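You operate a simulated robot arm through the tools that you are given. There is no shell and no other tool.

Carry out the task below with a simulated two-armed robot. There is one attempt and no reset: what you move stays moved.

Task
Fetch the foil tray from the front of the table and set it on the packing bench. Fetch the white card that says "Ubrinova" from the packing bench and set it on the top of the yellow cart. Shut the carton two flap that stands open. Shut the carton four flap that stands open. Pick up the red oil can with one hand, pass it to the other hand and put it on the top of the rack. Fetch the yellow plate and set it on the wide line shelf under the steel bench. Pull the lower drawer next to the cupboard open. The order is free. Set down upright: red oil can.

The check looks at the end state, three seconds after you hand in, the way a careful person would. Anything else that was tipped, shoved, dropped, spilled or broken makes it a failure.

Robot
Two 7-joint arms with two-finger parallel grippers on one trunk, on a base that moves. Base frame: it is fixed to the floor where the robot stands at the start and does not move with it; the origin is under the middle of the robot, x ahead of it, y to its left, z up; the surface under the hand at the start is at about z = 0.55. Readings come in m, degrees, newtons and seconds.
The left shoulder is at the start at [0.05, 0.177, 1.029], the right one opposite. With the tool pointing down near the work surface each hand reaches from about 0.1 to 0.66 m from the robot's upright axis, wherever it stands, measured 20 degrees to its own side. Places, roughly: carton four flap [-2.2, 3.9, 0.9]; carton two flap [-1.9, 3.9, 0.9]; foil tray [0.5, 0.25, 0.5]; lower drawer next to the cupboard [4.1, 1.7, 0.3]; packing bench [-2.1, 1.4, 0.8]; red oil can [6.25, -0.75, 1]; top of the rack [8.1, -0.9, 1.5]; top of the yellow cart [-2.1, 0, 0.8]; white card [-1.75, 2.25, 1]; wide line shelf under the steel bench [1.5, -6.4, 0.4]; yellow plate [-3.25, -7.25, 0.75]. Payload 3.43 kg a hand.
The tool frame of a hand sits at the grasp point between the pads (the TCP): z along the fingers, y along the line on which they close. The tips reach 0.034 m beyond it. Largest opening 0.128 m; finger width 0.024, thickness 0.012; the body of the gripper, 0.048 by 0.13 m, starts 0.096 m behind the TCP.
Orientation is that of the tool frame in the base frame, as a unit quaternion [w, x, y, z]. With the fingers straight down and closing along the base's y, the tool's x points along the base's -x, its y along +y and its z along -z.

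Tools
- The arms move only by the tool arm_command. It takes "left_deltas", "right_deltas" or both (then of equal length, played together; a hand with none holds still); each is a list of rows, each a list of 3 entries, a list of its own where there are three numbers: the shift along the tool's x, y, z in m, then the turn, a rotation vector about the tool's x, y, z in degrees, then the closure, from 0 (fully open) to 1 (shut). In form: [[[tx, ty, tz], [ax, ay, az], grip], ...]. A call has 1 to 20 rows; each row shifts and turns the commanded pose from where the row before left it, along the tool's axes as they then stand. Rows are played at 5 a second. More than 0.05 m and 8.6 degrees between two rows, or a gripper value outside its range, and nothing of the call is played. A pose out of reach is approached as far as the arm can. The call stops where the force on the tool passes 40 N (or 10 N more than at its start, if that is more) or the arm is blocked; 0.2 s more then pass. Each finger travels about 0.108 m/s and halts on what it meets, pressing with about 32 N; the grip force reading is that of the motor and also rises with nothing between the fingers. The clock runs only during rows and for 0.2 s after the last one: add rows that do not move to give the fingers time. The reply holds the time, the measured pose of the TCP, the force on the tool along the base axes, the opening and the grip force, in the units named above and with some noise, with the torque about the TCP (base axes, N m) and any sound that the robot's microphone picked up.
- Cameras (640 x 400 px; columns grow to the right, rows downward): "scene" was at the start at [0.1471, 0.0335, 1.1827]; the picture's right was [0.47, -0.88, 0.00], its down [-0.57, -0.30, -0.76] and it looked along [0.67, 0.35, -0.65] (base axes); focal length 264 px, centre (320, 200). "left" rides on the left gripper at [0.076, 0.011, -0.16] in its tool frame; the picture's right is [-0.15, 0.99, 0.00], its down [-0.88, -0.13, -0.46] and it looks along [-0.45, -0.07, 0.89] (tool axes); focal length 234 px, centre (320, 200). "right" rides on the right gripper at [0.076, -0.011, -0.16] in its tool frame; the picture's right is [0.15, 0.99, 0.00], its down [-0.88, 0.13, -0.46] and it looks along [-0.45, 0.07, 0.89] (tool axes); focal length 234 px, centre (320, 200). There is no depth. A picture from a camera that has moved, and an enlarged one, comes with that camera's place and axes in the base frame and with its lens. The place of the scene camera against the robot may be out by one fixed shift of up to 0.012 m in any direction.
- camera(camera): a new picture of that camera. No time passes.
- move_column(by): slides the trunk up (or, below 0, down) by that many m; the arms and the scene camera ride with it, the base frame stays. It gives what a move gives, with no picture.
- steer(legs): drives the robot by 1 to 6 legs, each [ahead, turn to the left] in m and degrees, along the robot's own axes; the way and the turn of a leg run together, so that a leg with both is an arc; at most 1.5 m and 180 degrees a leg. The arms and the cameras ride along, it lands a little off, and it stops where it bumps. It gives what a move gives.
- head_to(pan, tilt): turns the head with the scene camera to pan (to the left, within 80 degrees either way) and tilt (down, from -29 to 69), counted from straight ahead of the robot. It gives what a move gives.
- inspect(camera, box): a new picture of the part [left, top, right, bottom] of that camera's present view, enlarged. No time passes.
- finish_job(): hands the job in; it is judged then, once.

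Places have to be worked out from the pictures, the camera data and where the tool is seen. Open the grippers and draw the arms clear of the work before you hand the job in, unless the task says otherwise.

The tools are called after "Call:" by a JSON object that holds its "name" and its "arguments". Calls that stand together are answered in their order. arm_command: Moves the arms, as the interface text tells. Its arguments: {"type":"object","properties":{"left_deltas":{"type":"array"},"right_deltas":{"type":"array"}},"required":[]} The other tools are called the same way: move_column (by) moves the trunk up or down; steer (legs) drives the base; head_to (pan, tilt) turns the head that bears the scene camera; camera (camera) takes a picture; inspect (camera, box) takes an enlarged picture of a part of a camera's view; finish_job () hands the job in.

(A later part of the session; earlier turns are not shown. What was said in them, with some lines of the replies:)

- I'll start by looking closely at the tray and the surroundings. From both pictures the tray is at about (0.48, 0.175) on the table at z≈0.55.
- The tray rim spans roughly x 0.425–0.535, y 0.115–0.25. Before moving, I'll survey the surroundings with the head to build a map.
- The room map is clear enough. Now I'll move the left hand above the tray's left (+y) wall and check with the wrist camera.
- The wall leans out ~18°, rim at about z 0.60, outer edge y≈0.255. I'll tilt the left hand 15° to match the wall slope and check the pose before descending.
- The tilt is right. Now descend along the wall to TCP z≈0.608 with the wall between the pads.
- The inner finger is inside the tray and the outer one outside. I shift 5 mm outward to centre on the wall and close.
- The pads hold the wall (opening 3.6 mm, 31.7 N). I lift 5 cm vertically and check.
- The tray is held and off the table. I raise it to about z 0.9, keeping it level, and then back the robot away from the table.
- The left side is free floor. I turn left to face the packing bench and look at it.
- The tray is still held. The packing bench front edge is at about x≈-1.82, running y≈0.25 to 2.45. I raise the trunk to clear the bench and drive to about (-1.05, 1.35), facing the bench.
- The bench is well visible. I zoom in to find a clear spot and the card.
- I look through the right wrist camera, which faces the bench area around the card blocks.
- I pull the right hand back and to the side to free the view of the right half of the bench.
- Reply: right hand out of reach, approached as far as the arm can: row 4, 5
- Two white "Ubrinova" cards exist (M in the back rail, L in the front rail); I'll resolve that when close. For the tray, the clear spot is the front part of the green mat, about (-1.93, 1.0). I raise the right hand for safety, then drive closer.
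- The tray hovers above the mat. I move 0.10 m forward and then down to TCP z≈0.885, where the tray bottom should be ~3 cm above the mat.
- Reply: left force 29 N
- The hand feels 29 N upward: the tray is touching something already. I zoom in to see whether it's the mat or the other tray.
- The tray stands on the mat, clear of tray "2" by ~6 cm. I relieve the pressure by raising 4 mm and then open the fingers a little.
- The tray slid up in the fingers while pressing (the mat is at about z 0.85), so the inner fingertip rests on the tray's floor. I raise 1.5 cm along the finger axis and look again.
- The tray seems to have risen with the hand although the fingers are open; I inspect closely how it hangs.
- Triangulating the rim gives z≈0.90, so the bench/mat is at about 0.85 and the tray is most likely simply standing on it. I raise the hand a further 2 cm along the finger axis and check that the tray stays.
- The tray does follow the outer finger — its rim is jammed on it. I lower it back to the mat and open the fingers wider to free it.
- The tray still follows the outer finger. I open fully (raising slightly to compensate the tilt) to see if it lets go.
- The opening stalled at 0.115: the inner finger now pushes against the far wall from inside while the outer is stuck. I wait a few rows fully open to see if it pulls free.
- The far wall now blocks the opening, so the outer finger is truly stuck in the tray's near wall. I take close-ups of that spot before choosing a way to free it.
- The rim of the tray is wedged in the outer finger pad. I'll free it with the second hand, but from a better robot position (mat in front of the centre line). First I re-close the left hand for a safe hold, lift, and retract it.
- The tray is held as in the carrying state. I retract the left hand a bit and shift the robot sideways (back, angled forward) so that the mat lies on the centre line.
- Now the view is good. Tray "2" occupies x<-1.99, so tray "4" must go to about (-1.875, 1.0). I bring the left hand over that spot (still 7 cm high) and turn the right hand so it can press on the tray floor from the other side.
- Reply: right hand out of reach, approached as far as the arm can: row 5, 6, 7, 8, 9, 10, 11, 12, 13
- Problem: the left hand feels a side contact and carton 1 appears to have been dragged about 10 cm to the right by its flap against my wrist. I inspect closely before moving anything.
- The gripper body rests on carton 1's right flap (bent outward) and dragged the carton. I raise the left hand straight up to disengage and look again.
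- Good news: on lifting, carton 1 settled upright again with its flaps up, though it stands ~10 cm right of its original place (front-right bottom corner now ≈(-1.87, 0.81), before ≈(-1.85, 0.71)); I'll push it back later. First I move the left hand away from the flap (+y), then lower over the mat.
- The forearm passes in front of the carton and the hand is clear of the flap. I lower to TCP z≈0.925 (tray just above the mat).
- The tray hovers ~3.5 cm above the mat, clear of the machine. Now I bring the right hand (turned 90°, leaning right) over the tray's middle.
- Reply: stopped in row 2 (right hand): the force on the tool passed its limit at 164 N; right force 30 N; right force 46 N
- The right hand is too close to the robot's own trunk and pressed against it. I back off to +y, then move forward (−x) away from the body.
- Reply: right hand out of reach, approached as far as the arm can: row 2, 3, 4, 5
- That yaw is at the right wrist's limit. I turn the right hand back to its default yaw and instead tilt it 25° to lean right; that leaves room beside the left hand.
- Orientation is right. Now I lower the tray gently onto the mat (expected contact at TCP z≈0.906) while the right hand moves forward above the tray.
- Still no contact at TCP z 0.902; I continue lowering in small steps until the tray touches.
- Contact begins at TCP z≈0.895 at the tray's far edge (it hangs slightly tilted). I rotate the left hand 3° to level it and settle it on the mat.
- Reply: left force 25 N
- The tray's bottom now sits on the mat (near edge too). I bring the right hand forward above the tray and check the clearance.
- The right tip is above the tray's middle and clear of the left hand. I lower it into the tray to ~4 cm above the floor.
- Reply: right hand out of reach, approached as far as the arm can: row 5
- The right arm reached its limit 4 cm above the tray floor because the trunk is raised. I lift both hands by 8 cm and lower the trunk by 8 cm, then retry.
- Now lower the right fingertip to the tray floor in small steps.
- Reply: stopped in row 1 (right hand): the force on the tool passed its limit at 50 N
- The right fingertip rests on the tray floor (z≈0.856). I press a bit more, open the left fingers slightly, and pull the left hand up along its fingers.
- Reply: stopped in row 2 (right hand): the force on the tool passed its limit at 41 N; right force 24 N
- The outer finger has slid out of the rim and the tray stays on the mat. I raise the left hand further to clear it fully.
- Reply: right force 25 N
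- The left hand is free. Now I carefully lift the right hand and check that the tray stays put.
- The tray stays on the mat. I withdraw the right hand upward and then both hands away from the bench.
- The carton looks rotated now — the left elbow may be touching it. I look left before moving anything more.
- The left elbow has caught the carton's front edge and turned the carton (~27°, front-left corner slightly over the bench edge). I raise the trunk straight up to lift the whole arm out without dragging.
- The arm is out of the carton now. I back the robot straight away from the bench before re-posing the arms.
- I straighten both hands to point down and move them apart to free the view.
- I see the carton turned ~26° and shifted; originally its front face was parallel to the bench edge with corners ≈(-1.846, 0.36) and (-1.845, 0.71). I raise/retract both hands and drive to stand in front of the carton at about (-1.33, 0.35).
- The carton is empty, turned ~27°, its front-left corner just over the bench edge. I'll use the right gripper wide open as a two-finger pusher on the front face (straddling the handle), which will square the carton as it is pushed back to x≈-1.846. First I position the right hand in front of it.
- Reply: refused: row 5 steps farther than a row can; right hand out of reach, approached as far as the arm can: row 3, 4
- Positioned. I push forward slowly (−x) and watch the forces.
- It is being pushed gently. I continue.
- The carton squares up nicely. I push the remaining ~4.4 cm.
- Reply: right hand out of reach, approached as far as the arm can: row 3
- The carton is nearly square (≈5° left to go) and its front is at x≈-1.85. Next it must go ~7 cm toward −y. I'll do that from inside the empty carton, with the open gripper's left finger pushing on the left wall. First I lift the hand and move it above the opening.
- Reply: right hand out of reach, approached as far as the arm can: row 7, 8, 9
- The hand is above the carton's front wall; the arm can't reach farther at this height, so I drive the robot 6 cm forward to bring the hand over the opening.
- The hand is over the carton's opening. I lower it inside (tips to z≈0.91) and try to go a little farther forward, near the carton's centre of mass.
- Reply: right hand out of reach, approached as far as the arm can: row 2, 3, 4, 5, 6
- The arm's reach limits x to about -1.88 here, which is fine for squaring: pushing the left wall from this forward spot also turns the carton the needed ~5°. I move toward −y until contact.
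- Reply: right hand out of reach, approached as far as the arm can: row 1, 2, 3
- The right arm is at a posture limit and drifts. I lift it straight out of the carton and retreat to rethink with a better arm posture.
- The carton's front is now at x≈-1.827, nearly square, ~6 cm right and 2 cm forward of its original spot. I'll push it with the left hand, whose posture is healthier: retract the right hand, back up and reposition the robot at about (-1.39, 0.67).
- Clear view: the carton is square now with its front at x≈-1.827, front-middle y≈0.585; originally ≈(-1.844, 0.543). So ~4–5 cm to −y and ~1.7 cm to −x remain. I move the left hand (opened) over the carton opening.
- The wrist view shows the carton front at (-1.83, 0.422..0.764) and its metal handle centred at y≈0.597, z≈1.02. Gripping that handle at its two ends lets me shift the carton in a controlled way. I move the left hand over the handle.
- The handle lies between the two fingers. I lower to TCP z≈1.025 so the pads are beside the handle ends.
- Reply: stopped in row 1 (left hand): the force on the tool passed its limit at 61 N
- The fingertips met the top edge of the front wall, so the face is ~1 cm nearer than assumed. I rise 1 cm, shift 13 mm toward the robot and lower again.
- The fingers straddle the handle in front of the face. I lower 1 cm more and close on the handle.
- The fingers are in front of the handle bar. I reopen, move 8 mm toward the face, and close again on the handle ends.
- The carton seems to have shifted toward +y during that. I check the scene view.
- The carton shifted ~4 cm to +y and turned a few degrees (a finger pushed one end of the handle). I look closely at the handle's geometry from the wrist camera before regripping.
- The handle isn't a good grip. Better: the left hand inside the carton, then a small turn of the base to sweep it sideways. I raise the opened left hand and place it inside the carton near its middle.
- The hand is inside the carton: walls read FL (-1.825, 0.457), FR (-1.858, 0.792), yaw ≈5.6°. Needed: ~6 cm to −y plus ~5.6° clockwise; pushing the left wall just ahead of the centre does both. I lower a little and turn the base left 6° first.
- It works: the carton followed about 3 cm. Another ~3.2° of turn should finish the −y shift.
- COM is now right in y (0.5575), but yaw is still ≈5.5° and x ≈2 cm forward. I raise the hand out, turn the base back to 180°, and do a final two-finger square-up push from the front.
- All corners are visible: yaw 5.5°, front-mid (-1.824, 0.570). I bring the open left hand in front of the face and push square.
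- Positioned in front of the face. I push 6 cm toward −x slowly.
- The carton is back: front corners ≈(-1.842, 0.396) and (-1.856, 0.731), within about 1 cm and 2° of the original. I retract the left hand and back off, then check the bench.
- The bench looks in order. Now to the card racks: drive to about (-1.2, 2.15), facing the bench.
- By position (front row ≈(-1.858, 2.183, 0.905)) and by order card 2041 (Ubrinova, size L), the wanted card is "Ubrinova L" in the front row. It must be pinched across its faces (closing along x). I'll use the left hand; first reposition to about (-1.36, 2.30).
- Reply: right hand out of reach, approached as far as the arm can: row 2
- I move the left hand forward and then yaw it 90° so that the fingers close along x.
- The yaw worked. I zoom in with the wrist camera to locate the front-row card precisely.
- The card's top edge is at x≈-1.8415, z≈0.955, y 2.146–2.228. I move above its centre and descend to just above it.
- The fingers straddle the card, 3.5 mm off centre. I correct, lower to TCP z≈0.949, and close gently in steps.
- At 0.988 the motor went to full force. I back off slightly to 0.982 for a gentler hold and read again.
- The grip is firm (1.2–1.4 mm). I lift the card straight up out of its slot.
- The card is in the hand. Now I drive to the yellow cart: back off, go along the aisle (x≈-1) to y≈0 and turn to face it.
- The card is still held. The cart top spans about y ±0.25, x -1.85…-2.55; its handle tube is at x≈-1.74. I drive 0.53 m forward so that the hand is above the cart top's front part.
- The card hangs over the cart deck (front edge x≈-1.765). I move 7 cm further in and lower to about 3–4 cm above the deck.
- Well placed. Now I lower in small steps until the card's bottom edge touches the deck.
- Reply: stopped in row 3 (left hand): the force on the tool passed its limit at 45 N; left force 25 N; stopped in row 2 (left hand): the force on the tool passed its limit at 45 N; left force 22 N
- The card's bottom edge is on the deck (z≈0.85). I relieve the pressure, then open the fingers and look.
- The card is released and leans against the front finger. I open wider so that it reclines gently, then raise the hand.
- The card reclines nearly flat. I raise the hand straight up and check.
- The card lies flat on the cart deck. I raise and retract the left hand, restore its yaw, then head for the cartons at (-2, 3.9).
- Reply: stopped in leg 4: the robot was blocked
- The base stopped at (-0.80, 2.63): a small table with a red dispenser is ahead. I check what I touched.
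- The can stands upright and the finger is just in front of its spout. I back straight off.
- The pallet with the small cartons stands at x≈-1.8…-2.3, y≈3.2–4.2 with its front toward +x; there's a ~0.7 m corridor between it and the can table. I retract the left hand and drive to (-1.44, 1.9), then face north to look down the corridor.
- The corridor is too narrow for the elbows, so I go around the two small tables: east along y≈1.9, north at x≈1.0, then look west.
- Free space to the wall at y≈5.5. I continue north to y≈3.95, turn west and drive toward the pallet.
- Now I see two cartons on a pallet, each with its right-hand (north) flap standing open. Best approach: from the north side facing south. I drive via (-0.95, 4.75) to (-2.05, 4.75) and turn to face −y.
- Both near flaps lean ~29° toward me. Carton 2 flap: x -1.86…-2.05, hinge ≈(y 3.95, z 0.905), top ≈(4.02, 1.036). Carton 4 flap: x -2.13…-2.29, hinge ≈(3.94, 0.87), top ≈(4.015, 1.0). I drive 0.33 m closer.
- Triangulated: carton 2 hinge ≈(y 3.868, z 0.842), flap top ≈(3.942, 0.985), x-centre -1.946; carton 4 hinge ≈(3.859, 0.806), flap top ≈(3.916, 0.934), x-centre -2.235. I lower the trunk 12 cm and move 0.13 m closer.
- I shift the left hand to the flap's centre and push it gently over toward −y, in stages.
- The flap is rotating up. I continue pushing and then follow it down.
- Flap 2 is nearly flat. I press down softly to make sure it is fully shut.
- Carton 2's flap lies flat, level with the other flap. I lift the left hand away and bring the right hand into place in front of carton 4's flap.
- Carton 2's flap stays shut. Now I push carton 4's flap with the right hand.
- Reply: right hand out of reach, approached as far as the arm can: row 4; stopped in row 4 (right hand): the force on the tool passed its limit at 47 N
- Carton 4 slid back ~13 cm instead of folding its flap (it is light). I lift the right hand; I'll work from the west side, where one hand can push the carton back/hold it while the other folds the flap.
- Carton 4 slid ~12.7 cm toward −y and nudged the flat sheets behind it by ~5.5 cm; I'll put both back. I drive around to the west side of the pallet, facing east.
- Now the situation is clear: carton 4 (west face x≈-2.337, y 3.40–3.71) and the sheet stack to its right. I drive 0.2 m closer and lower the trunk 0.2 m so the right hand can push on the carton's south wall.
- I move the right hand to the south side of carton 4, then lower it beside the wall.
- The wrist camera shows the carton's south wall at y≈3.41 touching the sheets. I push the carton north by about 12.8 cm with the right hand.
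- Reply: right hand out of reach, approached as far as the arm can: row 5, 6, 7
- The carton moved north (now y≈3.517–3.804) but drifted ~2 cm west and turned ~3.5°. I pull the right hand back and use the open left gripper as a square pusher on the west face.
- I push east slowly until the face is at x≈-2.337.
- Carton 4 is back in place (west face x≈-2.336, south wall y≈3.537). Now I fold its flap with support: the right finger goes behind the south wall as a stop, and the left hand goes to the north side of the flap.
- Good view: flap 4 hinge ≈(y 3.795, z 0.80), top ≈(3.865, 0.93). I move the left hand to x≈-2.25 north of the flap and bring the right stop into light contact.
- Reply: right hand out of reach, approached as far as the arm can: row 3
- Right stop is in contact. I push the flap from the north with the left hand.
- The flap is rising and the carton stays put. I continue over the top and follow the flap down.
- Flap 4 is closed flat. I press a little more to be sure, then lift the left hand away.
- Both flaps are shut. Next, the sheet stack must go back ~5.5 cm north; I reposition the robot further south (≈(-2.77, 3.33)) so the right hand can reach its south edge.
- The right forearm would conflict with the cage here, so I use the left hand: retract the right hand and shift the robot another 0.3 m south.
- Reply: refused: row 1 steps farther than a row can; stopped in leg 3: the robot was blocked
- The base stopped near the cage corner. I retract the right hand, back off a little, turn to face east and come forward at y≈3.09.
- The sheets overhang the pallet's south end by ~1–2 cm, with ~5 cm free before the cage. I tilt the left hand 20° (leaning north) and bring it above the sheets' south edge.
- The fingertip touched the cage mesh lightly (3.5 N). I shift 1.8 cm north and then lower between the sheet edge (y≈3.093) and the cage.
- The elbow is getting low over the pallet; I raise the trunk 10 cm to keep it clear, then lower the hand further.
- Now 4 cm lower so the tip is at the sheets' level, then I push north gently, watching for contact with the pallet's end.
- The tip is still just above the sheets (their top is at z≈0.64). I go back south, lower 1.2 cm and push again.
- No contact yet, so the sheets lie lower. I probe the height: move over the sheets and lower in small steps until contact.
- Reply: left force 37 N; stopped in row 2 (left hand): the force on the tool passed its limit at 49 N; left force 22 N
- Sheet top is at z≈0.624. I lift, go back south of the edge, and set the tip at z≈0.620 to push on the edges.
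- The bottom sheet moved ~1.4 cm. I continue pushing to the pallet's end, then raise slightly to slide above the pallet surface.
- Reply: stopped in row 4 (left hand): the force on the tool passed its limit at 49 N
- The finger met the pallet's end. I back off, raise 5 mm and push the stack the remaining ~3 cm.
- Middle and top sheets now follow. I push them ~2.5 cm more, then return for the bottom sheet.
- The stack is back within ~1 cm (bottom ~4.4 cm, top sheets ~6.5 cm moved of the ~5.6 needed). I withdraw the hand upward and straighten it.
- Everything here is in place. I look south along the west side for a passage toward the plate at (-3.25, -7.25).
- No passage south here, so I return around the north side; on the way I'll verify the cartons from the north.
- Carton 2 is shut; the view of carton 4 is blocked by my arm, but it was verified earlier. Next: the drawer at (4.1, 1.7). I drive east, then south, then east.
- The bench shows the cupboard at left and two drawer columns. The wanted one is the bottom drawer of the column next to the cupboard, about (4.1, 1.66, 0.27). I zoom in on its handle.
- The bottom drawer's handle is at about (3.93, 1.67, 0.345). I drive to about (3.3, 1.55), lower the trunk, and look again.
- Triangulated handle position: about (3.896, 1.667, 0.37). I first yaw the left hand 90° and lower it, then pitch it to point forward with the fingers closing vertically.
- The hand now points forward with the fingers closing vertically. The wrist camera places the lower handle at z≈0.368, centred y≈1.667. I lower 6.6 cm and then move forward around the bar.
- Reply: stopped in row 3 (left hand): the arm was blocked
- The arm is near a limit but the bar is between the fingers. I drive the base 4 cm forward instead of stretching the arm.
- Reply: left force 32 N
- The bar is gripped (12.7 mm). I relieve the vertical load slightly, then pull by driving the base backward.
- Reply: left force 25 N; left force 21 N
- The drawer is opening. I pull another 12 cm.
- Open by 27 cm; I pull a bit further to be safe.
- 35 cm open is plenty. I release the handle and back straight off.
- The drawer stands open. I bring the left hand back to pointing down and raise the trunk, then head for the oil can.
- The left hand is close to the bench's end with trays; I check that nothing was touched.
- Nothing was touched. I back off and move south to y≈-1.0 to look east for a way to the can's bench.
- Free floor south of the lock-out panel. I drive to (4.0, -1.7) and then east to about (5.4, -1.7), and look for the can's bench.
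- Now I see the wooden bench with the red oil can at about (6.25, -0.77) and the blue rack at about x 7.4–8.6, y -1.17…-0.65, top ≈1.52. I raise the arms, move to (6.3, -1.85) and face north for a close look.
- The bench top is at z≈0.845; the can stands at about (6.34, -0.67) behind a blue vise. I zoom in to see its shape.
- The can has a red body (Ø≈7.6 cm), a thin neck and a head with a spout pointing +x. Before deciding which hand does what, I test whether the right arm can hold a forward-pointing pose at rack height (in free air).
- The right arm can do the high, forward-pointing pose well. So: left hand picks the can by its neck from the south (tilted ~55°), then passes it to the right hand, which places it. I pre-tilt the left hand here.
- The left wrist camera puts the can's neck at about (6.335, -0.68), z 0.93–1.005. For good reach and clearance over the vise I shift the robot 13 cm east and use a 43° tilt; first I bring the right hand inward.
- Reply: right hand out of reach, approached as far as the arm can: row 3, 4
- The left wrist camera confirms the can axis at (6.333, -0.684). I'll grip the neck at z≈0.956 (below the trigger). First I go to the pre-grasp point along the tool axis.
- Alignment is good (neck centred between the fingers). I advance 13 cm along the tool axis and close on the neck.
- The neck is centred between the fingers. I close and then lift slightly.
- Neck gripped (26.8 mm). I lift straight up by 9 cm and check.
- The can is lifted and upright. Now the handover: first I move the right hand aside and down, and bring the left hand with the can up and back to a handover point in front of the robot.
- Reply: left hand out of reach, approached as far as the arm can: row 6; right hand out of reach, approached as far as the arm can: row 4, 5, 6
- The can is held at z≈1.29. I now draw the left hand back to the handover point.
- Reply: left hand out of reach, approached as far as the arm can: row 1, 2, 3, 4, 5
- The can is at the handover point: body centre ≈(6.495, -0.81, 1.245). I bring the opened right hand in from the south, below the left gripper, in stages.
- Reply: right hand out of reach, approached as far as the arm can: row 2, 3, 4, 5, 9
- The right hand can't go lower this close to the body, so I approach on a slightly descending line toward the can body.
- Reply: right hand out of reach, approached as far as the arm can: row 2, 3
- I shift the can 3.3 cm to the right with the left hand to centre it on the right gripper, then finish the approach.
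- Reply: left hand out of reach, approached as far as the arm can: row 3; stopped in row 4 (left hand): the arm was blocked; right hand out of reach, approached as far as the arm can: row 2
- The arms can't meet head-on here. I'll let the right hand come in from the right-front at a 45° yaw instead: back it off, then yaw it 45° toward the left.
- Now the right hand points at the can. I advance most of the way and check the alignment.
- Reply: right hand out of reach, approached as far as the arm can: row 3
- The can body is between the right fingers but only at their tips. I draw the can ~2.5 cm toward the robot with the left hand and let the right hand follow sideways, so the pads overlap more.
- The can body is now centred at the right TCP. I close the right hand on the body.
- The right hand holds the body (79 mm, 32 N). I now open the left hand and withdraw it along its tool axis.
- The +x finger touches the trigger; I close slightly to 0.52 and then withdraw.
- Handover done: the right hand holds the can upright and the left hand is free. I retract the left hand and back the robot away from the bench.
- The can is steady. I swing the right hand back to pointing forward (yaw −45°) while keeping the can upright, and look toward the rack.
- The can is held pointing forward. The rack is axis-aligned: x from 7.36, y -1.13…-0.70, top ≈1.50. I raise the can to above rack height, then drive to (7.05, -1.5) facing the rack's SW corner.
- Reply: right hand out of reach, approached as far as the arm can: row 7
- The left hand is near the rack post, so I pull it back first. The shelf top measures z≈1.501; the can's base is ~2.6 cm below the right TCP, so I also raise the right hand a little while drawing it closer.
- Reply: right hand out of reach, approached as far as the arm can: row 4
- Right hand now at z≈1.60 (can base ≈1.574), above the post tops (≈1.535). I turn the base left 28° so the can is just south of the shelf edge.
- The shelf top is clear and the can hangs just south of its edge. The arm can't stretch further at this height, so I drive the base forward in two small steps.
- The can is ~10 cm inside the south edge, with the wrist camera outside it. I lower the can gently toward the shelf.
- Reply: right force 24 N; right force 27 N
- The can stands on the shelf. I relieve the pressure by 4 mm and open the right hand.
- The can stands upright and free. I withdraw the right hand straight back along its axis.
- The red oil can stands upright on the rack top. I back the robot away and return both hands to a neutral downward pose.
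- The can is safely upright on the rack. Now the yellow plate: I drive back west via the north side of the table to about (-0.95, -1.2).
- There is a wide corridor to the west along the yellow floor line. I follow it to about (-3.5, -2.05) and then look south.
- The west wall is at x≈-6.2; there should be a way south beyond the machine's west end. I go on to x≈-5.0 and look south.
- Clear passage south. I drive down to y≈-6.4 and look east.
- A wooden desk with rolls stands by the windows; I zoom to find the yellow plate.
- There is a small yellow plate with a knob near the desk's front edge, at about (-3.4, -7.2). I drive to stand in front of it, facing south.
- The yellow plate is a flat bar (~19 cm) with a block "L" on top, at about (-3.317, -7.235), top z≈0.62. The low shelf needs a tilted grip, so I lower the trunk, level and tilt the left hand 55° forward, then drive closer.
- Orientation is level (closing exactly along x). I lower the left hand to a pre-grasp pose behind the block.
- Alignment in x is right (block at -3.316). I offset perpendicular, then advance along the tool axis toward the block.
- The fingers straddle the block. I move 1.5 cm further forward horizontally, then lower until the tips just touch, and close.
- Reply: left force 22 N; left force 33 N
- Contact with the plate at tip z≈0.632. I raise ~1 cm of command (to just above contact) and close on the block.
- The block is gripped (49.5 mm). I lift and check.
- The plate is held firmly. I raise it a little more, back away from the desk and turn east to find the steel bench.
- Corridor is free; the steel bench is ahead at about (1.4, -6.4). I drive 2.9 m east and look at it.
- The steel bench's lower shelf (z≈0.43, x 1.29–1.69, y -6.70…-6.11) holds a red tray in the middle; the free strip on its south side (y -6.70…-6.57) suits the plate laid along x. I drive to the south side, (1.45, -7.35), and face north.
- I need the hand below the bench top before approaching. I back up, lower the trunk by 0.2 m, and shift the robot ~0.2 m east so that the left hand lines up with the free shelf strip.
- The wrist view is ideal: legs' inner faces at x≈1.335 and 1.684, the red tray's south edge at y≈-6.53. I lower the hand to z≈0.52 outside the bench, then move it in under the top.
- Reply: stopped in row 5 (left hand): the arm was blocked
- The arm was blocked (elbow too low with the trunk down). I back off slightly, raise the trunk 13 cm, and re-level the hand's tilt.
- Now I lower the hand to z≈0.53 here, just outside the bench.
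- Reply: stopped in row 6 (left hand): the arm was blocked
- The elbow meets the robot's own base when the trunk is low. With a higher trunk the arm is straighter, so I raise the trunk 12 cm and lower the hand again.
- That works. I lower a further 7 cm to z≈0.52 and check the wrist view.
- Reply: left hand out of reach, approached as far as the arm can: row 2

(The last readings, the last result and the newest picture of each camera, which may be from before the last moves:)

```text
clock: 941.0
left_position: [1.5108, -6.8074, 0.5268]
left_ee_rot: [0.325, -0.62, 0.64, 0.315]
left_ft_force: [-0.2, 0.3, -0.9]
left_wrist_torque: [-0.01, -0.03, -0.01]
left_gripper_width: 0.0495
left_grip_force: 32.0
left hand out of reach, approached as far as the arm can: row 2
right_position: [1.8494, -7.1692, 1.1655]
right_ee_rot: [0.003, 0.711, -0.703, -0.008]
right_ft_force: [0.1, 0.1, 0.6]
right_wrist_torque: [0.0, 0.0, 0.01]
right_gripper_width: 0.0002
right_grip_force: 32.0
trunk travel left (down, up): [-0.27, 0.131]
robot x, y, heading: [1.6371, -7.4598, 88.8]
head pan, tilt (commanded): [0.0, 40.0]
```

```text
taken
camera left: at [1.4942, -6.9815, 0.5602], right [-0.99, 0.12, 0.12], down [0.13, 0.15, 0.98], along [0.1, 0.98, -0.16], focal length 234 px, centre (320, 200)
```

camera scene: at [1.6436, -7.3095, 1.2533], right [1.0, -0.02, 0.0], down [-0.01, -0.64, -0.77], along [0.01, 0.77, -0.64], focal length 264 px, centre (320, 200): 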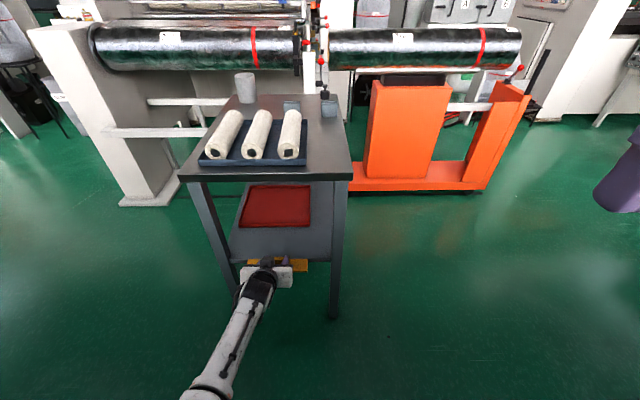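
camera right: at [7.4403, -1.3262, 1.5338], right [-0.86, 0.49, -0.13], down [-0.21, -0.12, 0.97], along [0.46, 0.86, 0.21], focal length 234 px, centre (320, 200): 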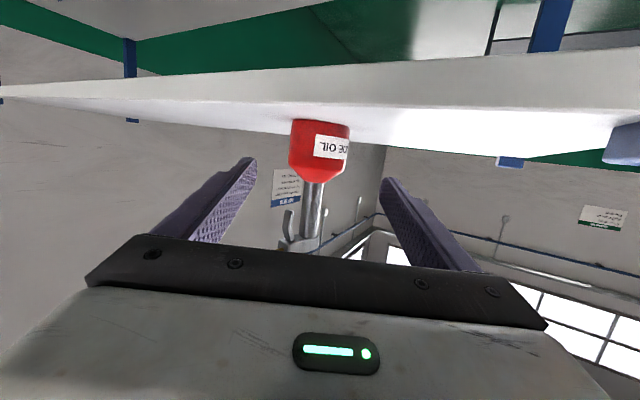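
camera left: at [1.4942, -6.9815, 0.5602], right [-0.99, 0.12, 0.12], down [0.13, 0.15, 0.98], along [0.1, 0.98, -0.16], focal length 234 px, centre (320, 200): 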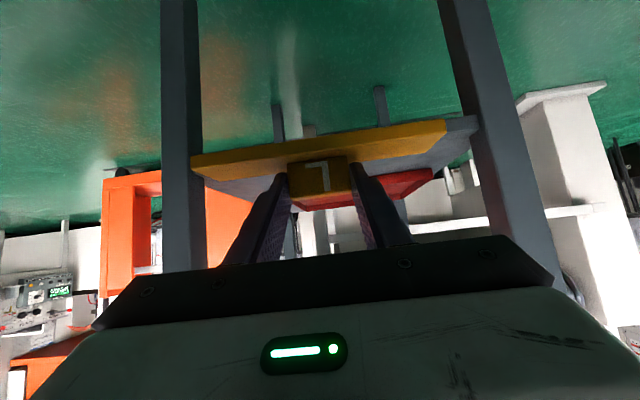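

The plate is level, ~5 cm above shelf height and centred between the legs. I drive the base 18 cm forward to bring it over the shelf strip.

Call:
{"name": "steer", "arguments": {"legs": [[0.1, 0]]}}

Call:
{"name": "camera", "arguments": {"camera": "left"}}

Call:
{"name": "camera", "arguments": {"camera": "scene"}}

```text
clock: 942.1
left_position: [1.5109, -6.7093, 0.526]
left_ee_rot: [0.323, -0.622, 0.639, 0.315]
left_ft_force: [-0.4, -0.3, -1.8]
left_wrist_torque: [-0.02, 0.01, -0.02]
left_gripper_width: 0.0492
left_grip_force: 31.9
right_position: [1.8512, -7.0686, 1.164]
right_ee_rot: [0.003, 0.711, -0.703, -0.008]
right_ft_force: [-0.1, 0.3, -0.1]
right_wrist_torque: [0.0, 0.01, 0.02]
right_gripper_width: 0.0
right_grip_force: 31.9
trunk travel left (down, up): [-0.27, 0.131]
robot x, y, heading: [1.6413, -7.3588, 88.9]
head pan, tilt (commanded): [0.0, 40.0]
```

```text
taken
camera left: at [1.4945, -6.8825, 0.5597], right [-0.99, 0.11, 0.12], down [0.14, 0.15, 0.98], along [0.09, 0.98, -0.16], focal length 234 px, centre (320, 200)
```

left: 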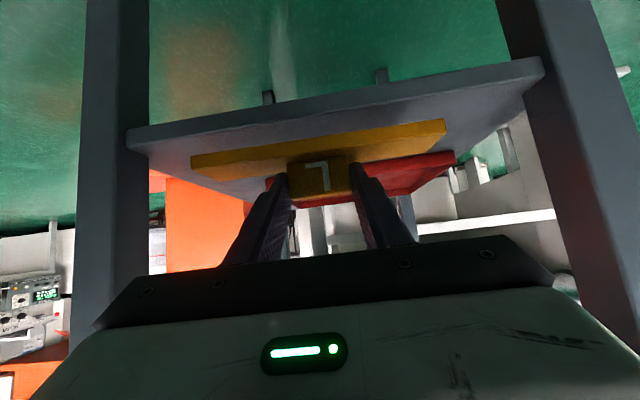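

```text
taken
camera scene: at [1.6453, -7.2097, 1.2532], right [1.0, -0.02, 0.0], down [-0.01, -0.64, -0.77], along [0.01, 0.77, -0.64], focal length 264 px, centre (320, 200)
```

scene: 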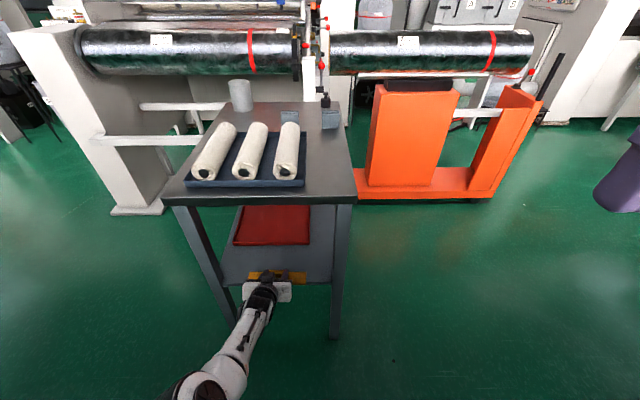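

Call:
{"name": "steer", "arguments": {"legs": [[0.09, 0]]}}

Call:
{"name": "camera", "arguments": {"camera": "left"}}

Call:
{"name": "inspect", "arguments": {"camera": "scene", "box": [180, 180, 400, 340]}}

```text
clock: 943.3
left_position: [1.5121, -6.6194, 0.5257]
left_ee_rot: [0.323, -0.622, 0.639, 0.316]
left_ft_force: [-0.2, 0.5, -0.7]
left_wrist_torque: [0.0, 0.02, -0.04]
left_gripper_width: 0.0492
left_grip_force: 31.6
right_position: [1.8523, -6.9793, 1.1642]
right_ee_rot: [0.003, 0.711, -0.703, -0.008]
right_ft_force: [0.0, 0.3, 1.0]
right_wrist_torque: [-0.03, 0.0, 0.0]
right_gripper_width: 0.0
right_grip_force: 32.1
trunk travel left (down, up): [-0.27, 0.131]
robot x, y, heading: [1.6416, -7.2704, 88.9]
head pan, tilt (commanded): [0.0, 40.0]
```

```text
taken
camera left: at [1.4958, -6.7927, 0.5596], right [-0.99, 0.11, 0.12], down [0.14, 0.15, 0.98], along [0.09, 0.98, -0.16], focal length 234 px, centre (320, 200)
```

left: 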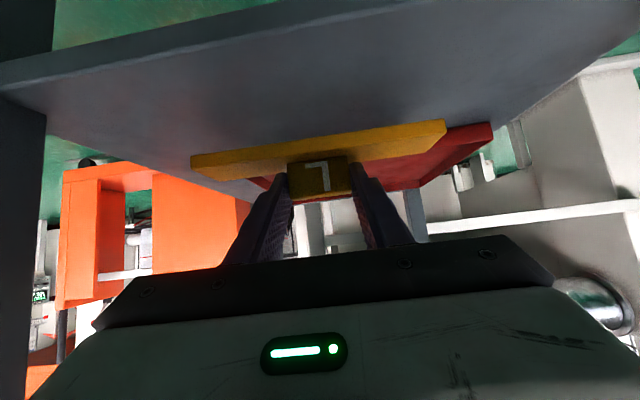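

```text
2.50 times, centred on (290, 260) of scene
camera zoom: at [1.6469, -7.1197, 1.2532], right [1.0, -0.02, 0.0], down [-0.01, -0.64, -0.77], along [0.01, 0.77, -0.64], focal length 661 px, centre (395, 50)
```

zoom: 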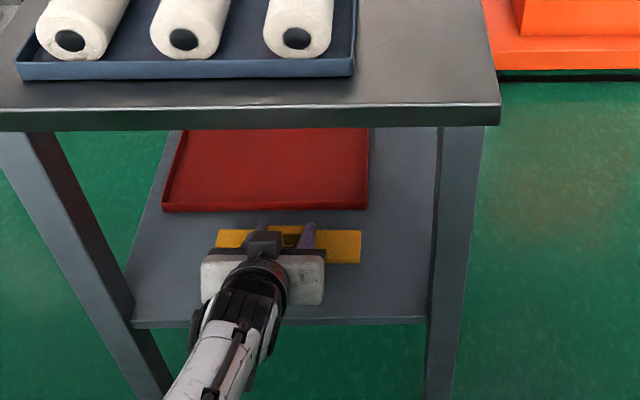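

The plate is over the free strip, clear of the red tray. I lower it with the trunk in small steps until it touches the shelf.

Call:
{"name": "move_column", "arguments": {"by": -0.035}}

Call:
{"name": "move_column", "arguments": {"by": -0.01}}

Call:
{"name": "camera", "arguments": {"camera": "left"}}

```text
clock: 944.0
left_position: [1.5112, -6.6185, 0.4927]
left_ee_rot: [0.324, -0.622, 0.639, 0.316]
left_ft_force: [-0.4, 0.7, 2.0]
left_wrist_torque: [0.1, -0.15, 0.07]
left_gripper_width: 0.0494
left_grip_force: 31.9
right_position: [1.8529, -6.9802, 1.1298]
right_ee_rot: [0.002, 0.711, -0.703, -0.008]
right_ft_force: [0.4, 0.0, -0.2]
right_wrist_torque: [0.0, 0.01, 0.01]
right_gripper_width: 0.0002
right_grip_force: 31.8
trunk travel left (down, up): [-0.235, 0.166]
robot x, y, heading: [1.643, -7.2671, 88.8]
head pan, tilt (commanded): [0.0, 40.0]
```

```text
clock: 944.6
left_position: [1.5119, -6.6148, 0.491]
left_ee_rot: [0.33, -0.619, 0.636, 0.323]
left_ft_force: [-0.8, -2.8, 33.1]
left_wrist_torque: [0.31, -0.19, 0.11]
left_gripper_width: 0.0492
left_grip_force: 32.1
right_position: [1.8525, -6.9822, 1.123]
right_ee_rot: [0.002, 0.711, -0.703, -0.01]
right_ft_force: [0.0, 0.5, -0.4]
right_wrist_torque: [-0.03, 0.02, 0.02]
right_gripper_width: 0.0
right_grip_force: 31.7
trunk travel left (down, up): [-0.225, 0.176]
robot x, y, heading: [1.6401, -7.2692, 88.8]
head pan, tilt (commanded): [0.0, 40.0]
```

```text
taken
camera left: at [1.4958, -6.7887, 0.521], right [-0.99, 0.11, 0.12], down [0.14, 0.13, 0.98], along [0.09, 0.99, -0.14], focal length 234 px, centre (320, 200)
```

left: 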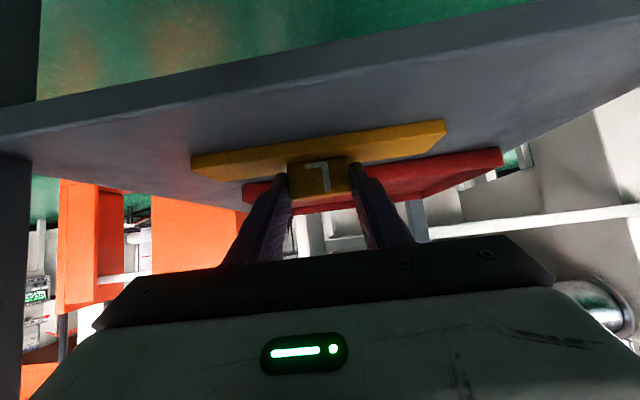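

The plate rests on the shelf (33 N now). I relieve the pressure with the trunk, open the hand and check.

Call:
{"name": "move_column", "arguments": {"by": 0.009}}

Call:
{"name": "arm_command", "arguments": {"left_deltas": [[[0, 0, 0], [0, 0, 0], 0.58], [[0, 0, 0], [0, 0, 0], 0.5], [[0, 0, 0], [0, 0, 0], 0.42], [[0, 0, 0], [0, 0, 0], 0.4], [[0, 0, 0], [0, 0, 0], 0.4]]}}

Call:
{"name": "camera", "arguments": {"camera": "left"}}

```text
clock: 945.2
left_position: [1.5114, -6.6191, 0.4909]
left_ee_rot: [0.325, -0.621, 0.639, 0.316]
left_ft_force: [-0.1, 1.4, 13.9]
left_wrist_torque: [0.54, 0.06, -0.11]
left_gripper_width: 0.0492
left_grip_force: 32.3
right_position: [1.8524, -6.9814, 1.13]
right_ee_rot: [0.002, 0.711, -0.703, -0.009]
right_ft_force: [-0.3, -0.9, 0.2]
right_wrist_torque: [0.01, 0.04, 0.02]
right_gripper_width: 0.0001
right_grip_force: 31.8
trunk travel left (down, up): [-0.234, 0.167]
robot x, y, heading: [1.6435, -7.2712, 88.8]
head pan, tilt (commanded): [0.0, 40.0]
```

```text
clock: 946.4
left_position: [1.5112, -6.6192, 0.4916]
left_ee_rot: [0.324, -0.622, 0.639, 0.315]
left_ft_force: [-4.5, -1.4, 13.7]
left_wrist_torque: [0.25, -0.14, 0.15]
left_gripper_width: 0.0744
left_grip_force: 0.1
right_position: [1.854, -6.982, 1.1295]
right_ee_rot: [0.002, 0.711, -0.703, -0.008]
right_ft_force: [0.2, 0.2, -0.5]
right_wrist_torque: [0.01, 0.02, 0.02]
right_gripper_width: 0.0001
right_grip_force: 31.3
trunk travel left (down, up): [-0.234, 0.167]
robot x, y, heading: [1.6393, -7.2685, 88.8]
head pan, tilt (commanded): [0.0, 40.0]
```

```text
taken
camera left: at [1.4953, -6.7931, 0.5248], right [-0.99, 0.11, 0.12], down [0.14, 0.15, 0.98], along [0.09, 0.98, -0.16], focal length 234 px, centre (320, 200)
```

left: 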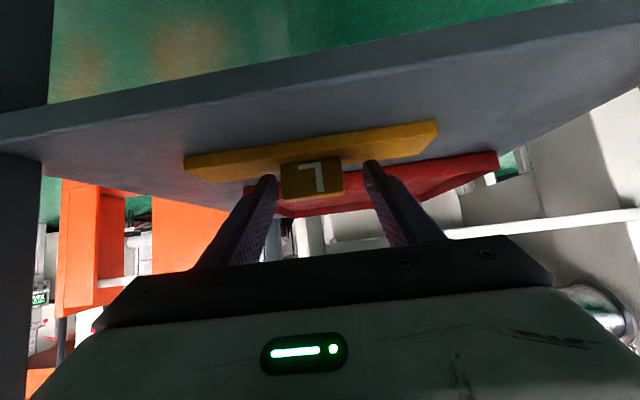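

Released. I raise the trunk slightly so the tips leave the plate, then back out straight.

Call:
{"name": "move_column", "arguments": {"by": 0.015}}

Call:
{"name": "arm_command", "arguments": {"left_deltas": [[[-0.01, 0, -0.03], [0, 0, 0], 0.4], [[0, 0, -0.04], [0, 0, 0], 0.4], [[0, 0, -0.04], [0, 0, 0], 0.4], [[0, 0, 0], [0, 0, 0], 0.4]]}}

Call:
{"name": "camera", "arguments": {"camera": "left"}}

Call:
{"name": "camera", "arguments": {"camera": "scene"}}

```text
clock: 947.0
left_position: [1.5113, -6.6202, 0.5035]
left_ee_rot: [0.323, -0.623, 0.639, 0.315]
left_ft_force: [0.2, 0.2, -0.8]
left_wrist_torque: [-0.01, 0.02, -0.01]
left_gripper_width: 0.0768
left_grip_force: 0.0
right_position: [1.8526, -6.979, 1.1441]
right_ee_rot: [0.003, 0.712, -0.702, -0.009]
right_ft_force: [-1.1, 0.4, -0.4]
right_wrist_torque: [-0.02, 0.01, -0.01]
right_gripper_width: 0.0002
right_grip_force: 31.8
trunk travel left (down, up): [-0.249, 0.152]
robot x, y, heading: [1.6404, -7.2696, 89.1]
head pan, tilt (commanded): [0.0, 40.0]
```

```text
clock: 947.8
left_position: [1.504, -6.5749, 0.6949]
left_ee_rot: [0.389, -0.584, 0.598, 0.386]
left_ft_force: [0.8, 0.2, 0.0]
left_wrist_torque: [0.03, 0.02, 0.06]
left_gripper_width: 0.0767
left_grip_force: 0.0
right_position: [1.8524, -6.9791, 1.1447]
right_ee_rot: [0.004, 0.711, -0.703, -0.008]
right_ft_force: [0.6, 0.2, -0.5]
right_wrist_torque: [-0.04, -0.01, -0.03]
right_gripper_width: 0.0
right_grip_force: 31.8
trunk travel left (down, up): [-0.249, 0.152]
robot x, y, heading: [1.6384, -7.271, 89.0]
head pan, tilt (commanded): [0.0, 40.0]
stopped in row 3 (left hand): the arm was blocked; the commanded pose is now the measured one
```

```text
taken
camera left: at [1.49, -6.751, 0.6897], right [-0.99, 0.08, 0.14], down [0.14, -0.07, 0.99], along [0.09, 0.99, 0.06], focal length 234 px, centre (320, 200)
```

left: 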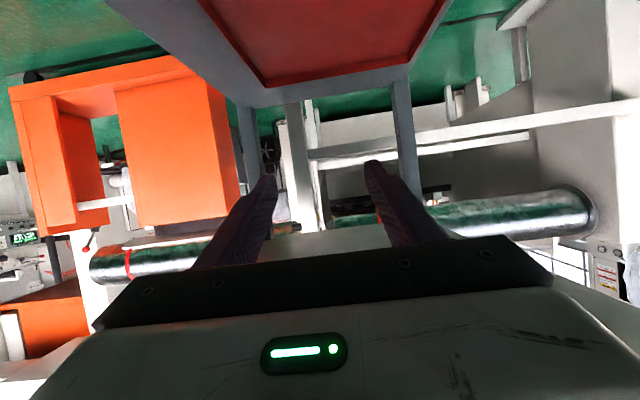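

```text
taken
camera scene: at [1.6466, -7.1204, 1.2324], right [1.0, -0.02, 0.0], down [-0.01, -0.64, -0.77], along [0.01, 0.77, -0.64], focal length 264 px, centre (320, 200)
```

scene: 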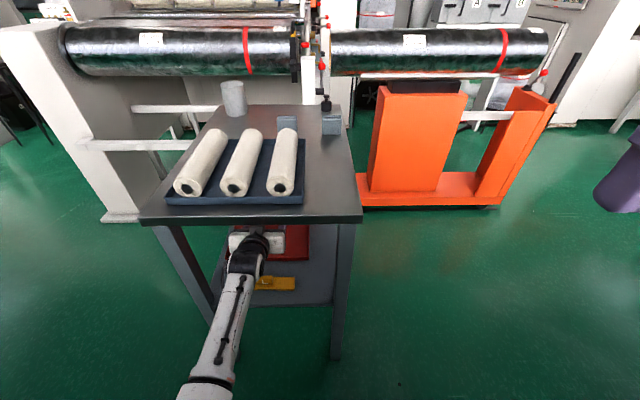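

The arm re-posed and is now a bit higher under the top (no contact force). The plate lies on the shelf. I back the robot straight out.

Call:
{"name": "steer", "arguments": {"legs": [[-0.4, 0]]}}

Call:
{"name": "camera", "arguments": {"camera": "scene"}}

Call:
{"name": "inspect", "arguments": {"camera": "scene", "box": [180, 120, 400, 300]}}

```text
clock: 950.2
left_position: [1.5011, -6.9698, 0.695]
left_ee_rot: [0.391, -0.583, 0.6, 0.385]
left_ft_force: [1.1, -1.2, 0.5]
left_wrist_torque: [-0.03, 0.0, 0.0]
left_gripper_width: 0.0767
left_grip_force: 0.0
right_position: [1.8464, -7.3771, 1.1433]
right_ee_rot: [0.003, 0.709, -0.705, -0.009]
right_ft_force: [-0.8, 0.7, 0.7]
right_wrist_torque: [0.01, 0.0, 0.01]
right_gripper_width: 0.0001
right_grip_force: 32.2
trunk travel left (down, up): [-0.249, 0.152]
robot x, y, heading: [1.6338, -7.6644, 88.5]
head pan, tilt (commanded): [0.0, 40.0]
```

```text
taken
camera scene: at [1.6396, -7.5162, 1.2324], right [1.0, -0.02, 0.0], down [-0.02, -0.64, -0.77], along [0.02, 0.77, -0.64], focal length 264 px, centre (320, 200)
```

scene: 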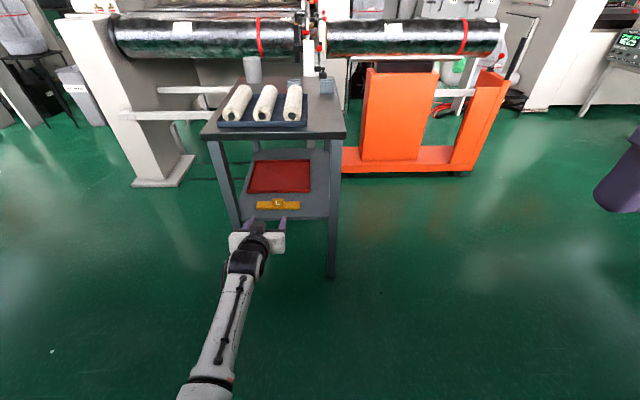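

```text
2.22 times, centred on (290, 210) of scene
camera zoom: at [1.6396, -7.5162, 1.2324], right [1.0, -0.02, 0.0], down [-0.02, -0.64, -0.77], along [0.02, 0.77, -0.64], focal length 588 px, centre (387, 178)
```

zoom: 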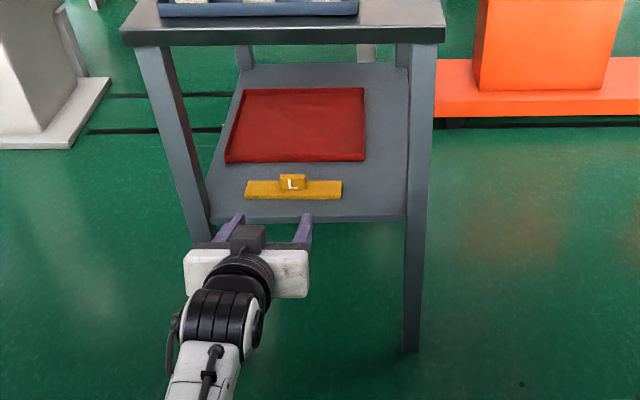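

The yellow plate lies flat on the shelf, beside the red tray. I open both grippers and draw the arms clear.

Call:
{"name": "arm_command", "arguments": {"left_deltas": [[[-0.01, 0, -0.03], [0, 0, 0], 0.2], [[-0.02, 0, -0.03], [0, 0, 0], 0.0], [[-0.02, 0, -0.02], [0, 0, 0], 0.0], [[0, 0, 0], [0, 0, 0], 0.0], [[0, 0, 0], [0, 0, 0], 0.0]], "right_deltas": [[[0, 0, 0], [0, 0, 0], 0.6], [[0, 0, 0], [0, 0, 0], 0.3], [[0, 0, 0], [0, 0, 0], 0.0], [[0, 0, 0], [0, 0, 0], 0.0], [[0, 0, 0], [0, 0, 0], 0.0]]}}

Call:
{"name": "camera", "arguments": {"camera": "scene"}}

```text
clock: 950.9
left_position: [1.4956, -6.971, 0.8497]
left_ee_rot: [0.431, -0.551, 0.567, 0.434]
left_ft_force: [0.2, 0.1, 0.0]
left_wrist_torque: [0.01, 0.01, 0.01]
left_gripper_width: 0.1282
left_grip_force: 0.0
right_position: [1.8469, -7.3762, 1.1446]
right_ee_rot: [0.003, 0.708, -0.707, -0.008]
right_ft_force: [-0.2, 0.1, -0.1]
right_wrist_torque: [-0.03, -0.01, 0.02]
right_gripper_width: 0.1278
right_grip_force: 0.0
trunk travel left (down, up): [-0.249, 0.152]
robot x, y, heading: [1.6336, -7.6676, 88.5]
head pan, tilt (commanded): [0.0, 40.0]
stopped in row 3 (left hand): the arm was blocked; the commanded pose is now the measured one
```

```text
taken
camera scene: at [1.6396, -7.5157, 1.2323], right [1.0, -0.02, 0.0], down [-0.02, -0.64, -0.77], along [0.02, 0.77, -0.64], focal length 264 px, centre (320, 200)
```

scene: 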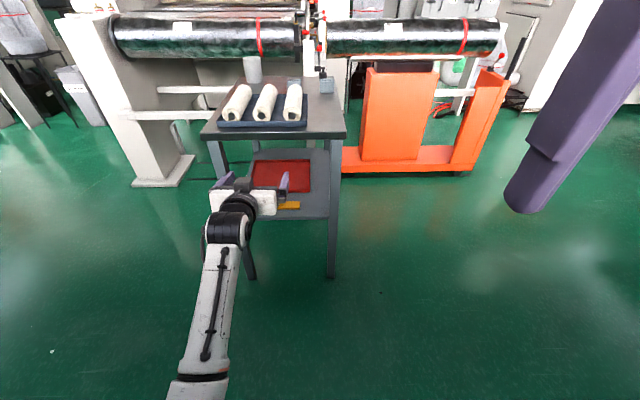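

All tasks are done: tray on the bench, card on the cart, flaps of cartons two and four shut, oil can upright on the rack top, plate on the shelf, drawer open; grippers are open and the arms clear. I hand in.

Call:
{"name": "finish_job", "arguments": {}}

```text
The job is handed in.
```

I finished all seven tasks and handed the job in. Some things that weren't part of the job got moved along the way. I put them back as closely as I could, so the check may still count them.

| Task | Result |
|---|---|
| Foil tray | On the packing bench, on the green mat in front of tray "2" |
| White "Ubrinova" card | Lying flat on top of the yellow cart, text side down |
| Carton two flap | Shut, lying level with the other flap |
| Carton four flap | Shut, lying level with the other flap |
| Red oil can | Picked up with the left hand, passed to the right, standing upright on top of the rack |
| Yellow plate | Flat on the shelf under the steel bench, in front of the red tray |
| Lower drawer next to the cupboard | Pulled about 35 cm open |

**Card choice:** two white cards say "Ubrinova", one size M and one size L. I took the L, because its place fits the position you gave and order card 2041 lists Ubrinova in size L.

**Things that got moved:**
- **Carton 1 on the packing bench:** my left arm dragged it about 10 cm and turned it. It is back within about 1 cm and 2° of where it stood.
- **Carton four:** it slid about 13 cm on my first try at its flap. I pushed it back to within about 1 cm.
- **Flat sheets behind carton four:** that slide pushed the stack about 5.5 cm. I moved it back to within about 1 cm, but the sheets are stacked a little differently now.
- **Table with the green box:** the robot's base bumped into it once. I saw nothing out of place.
- **Wire cage:** a fingertip touched its mesh lightly.
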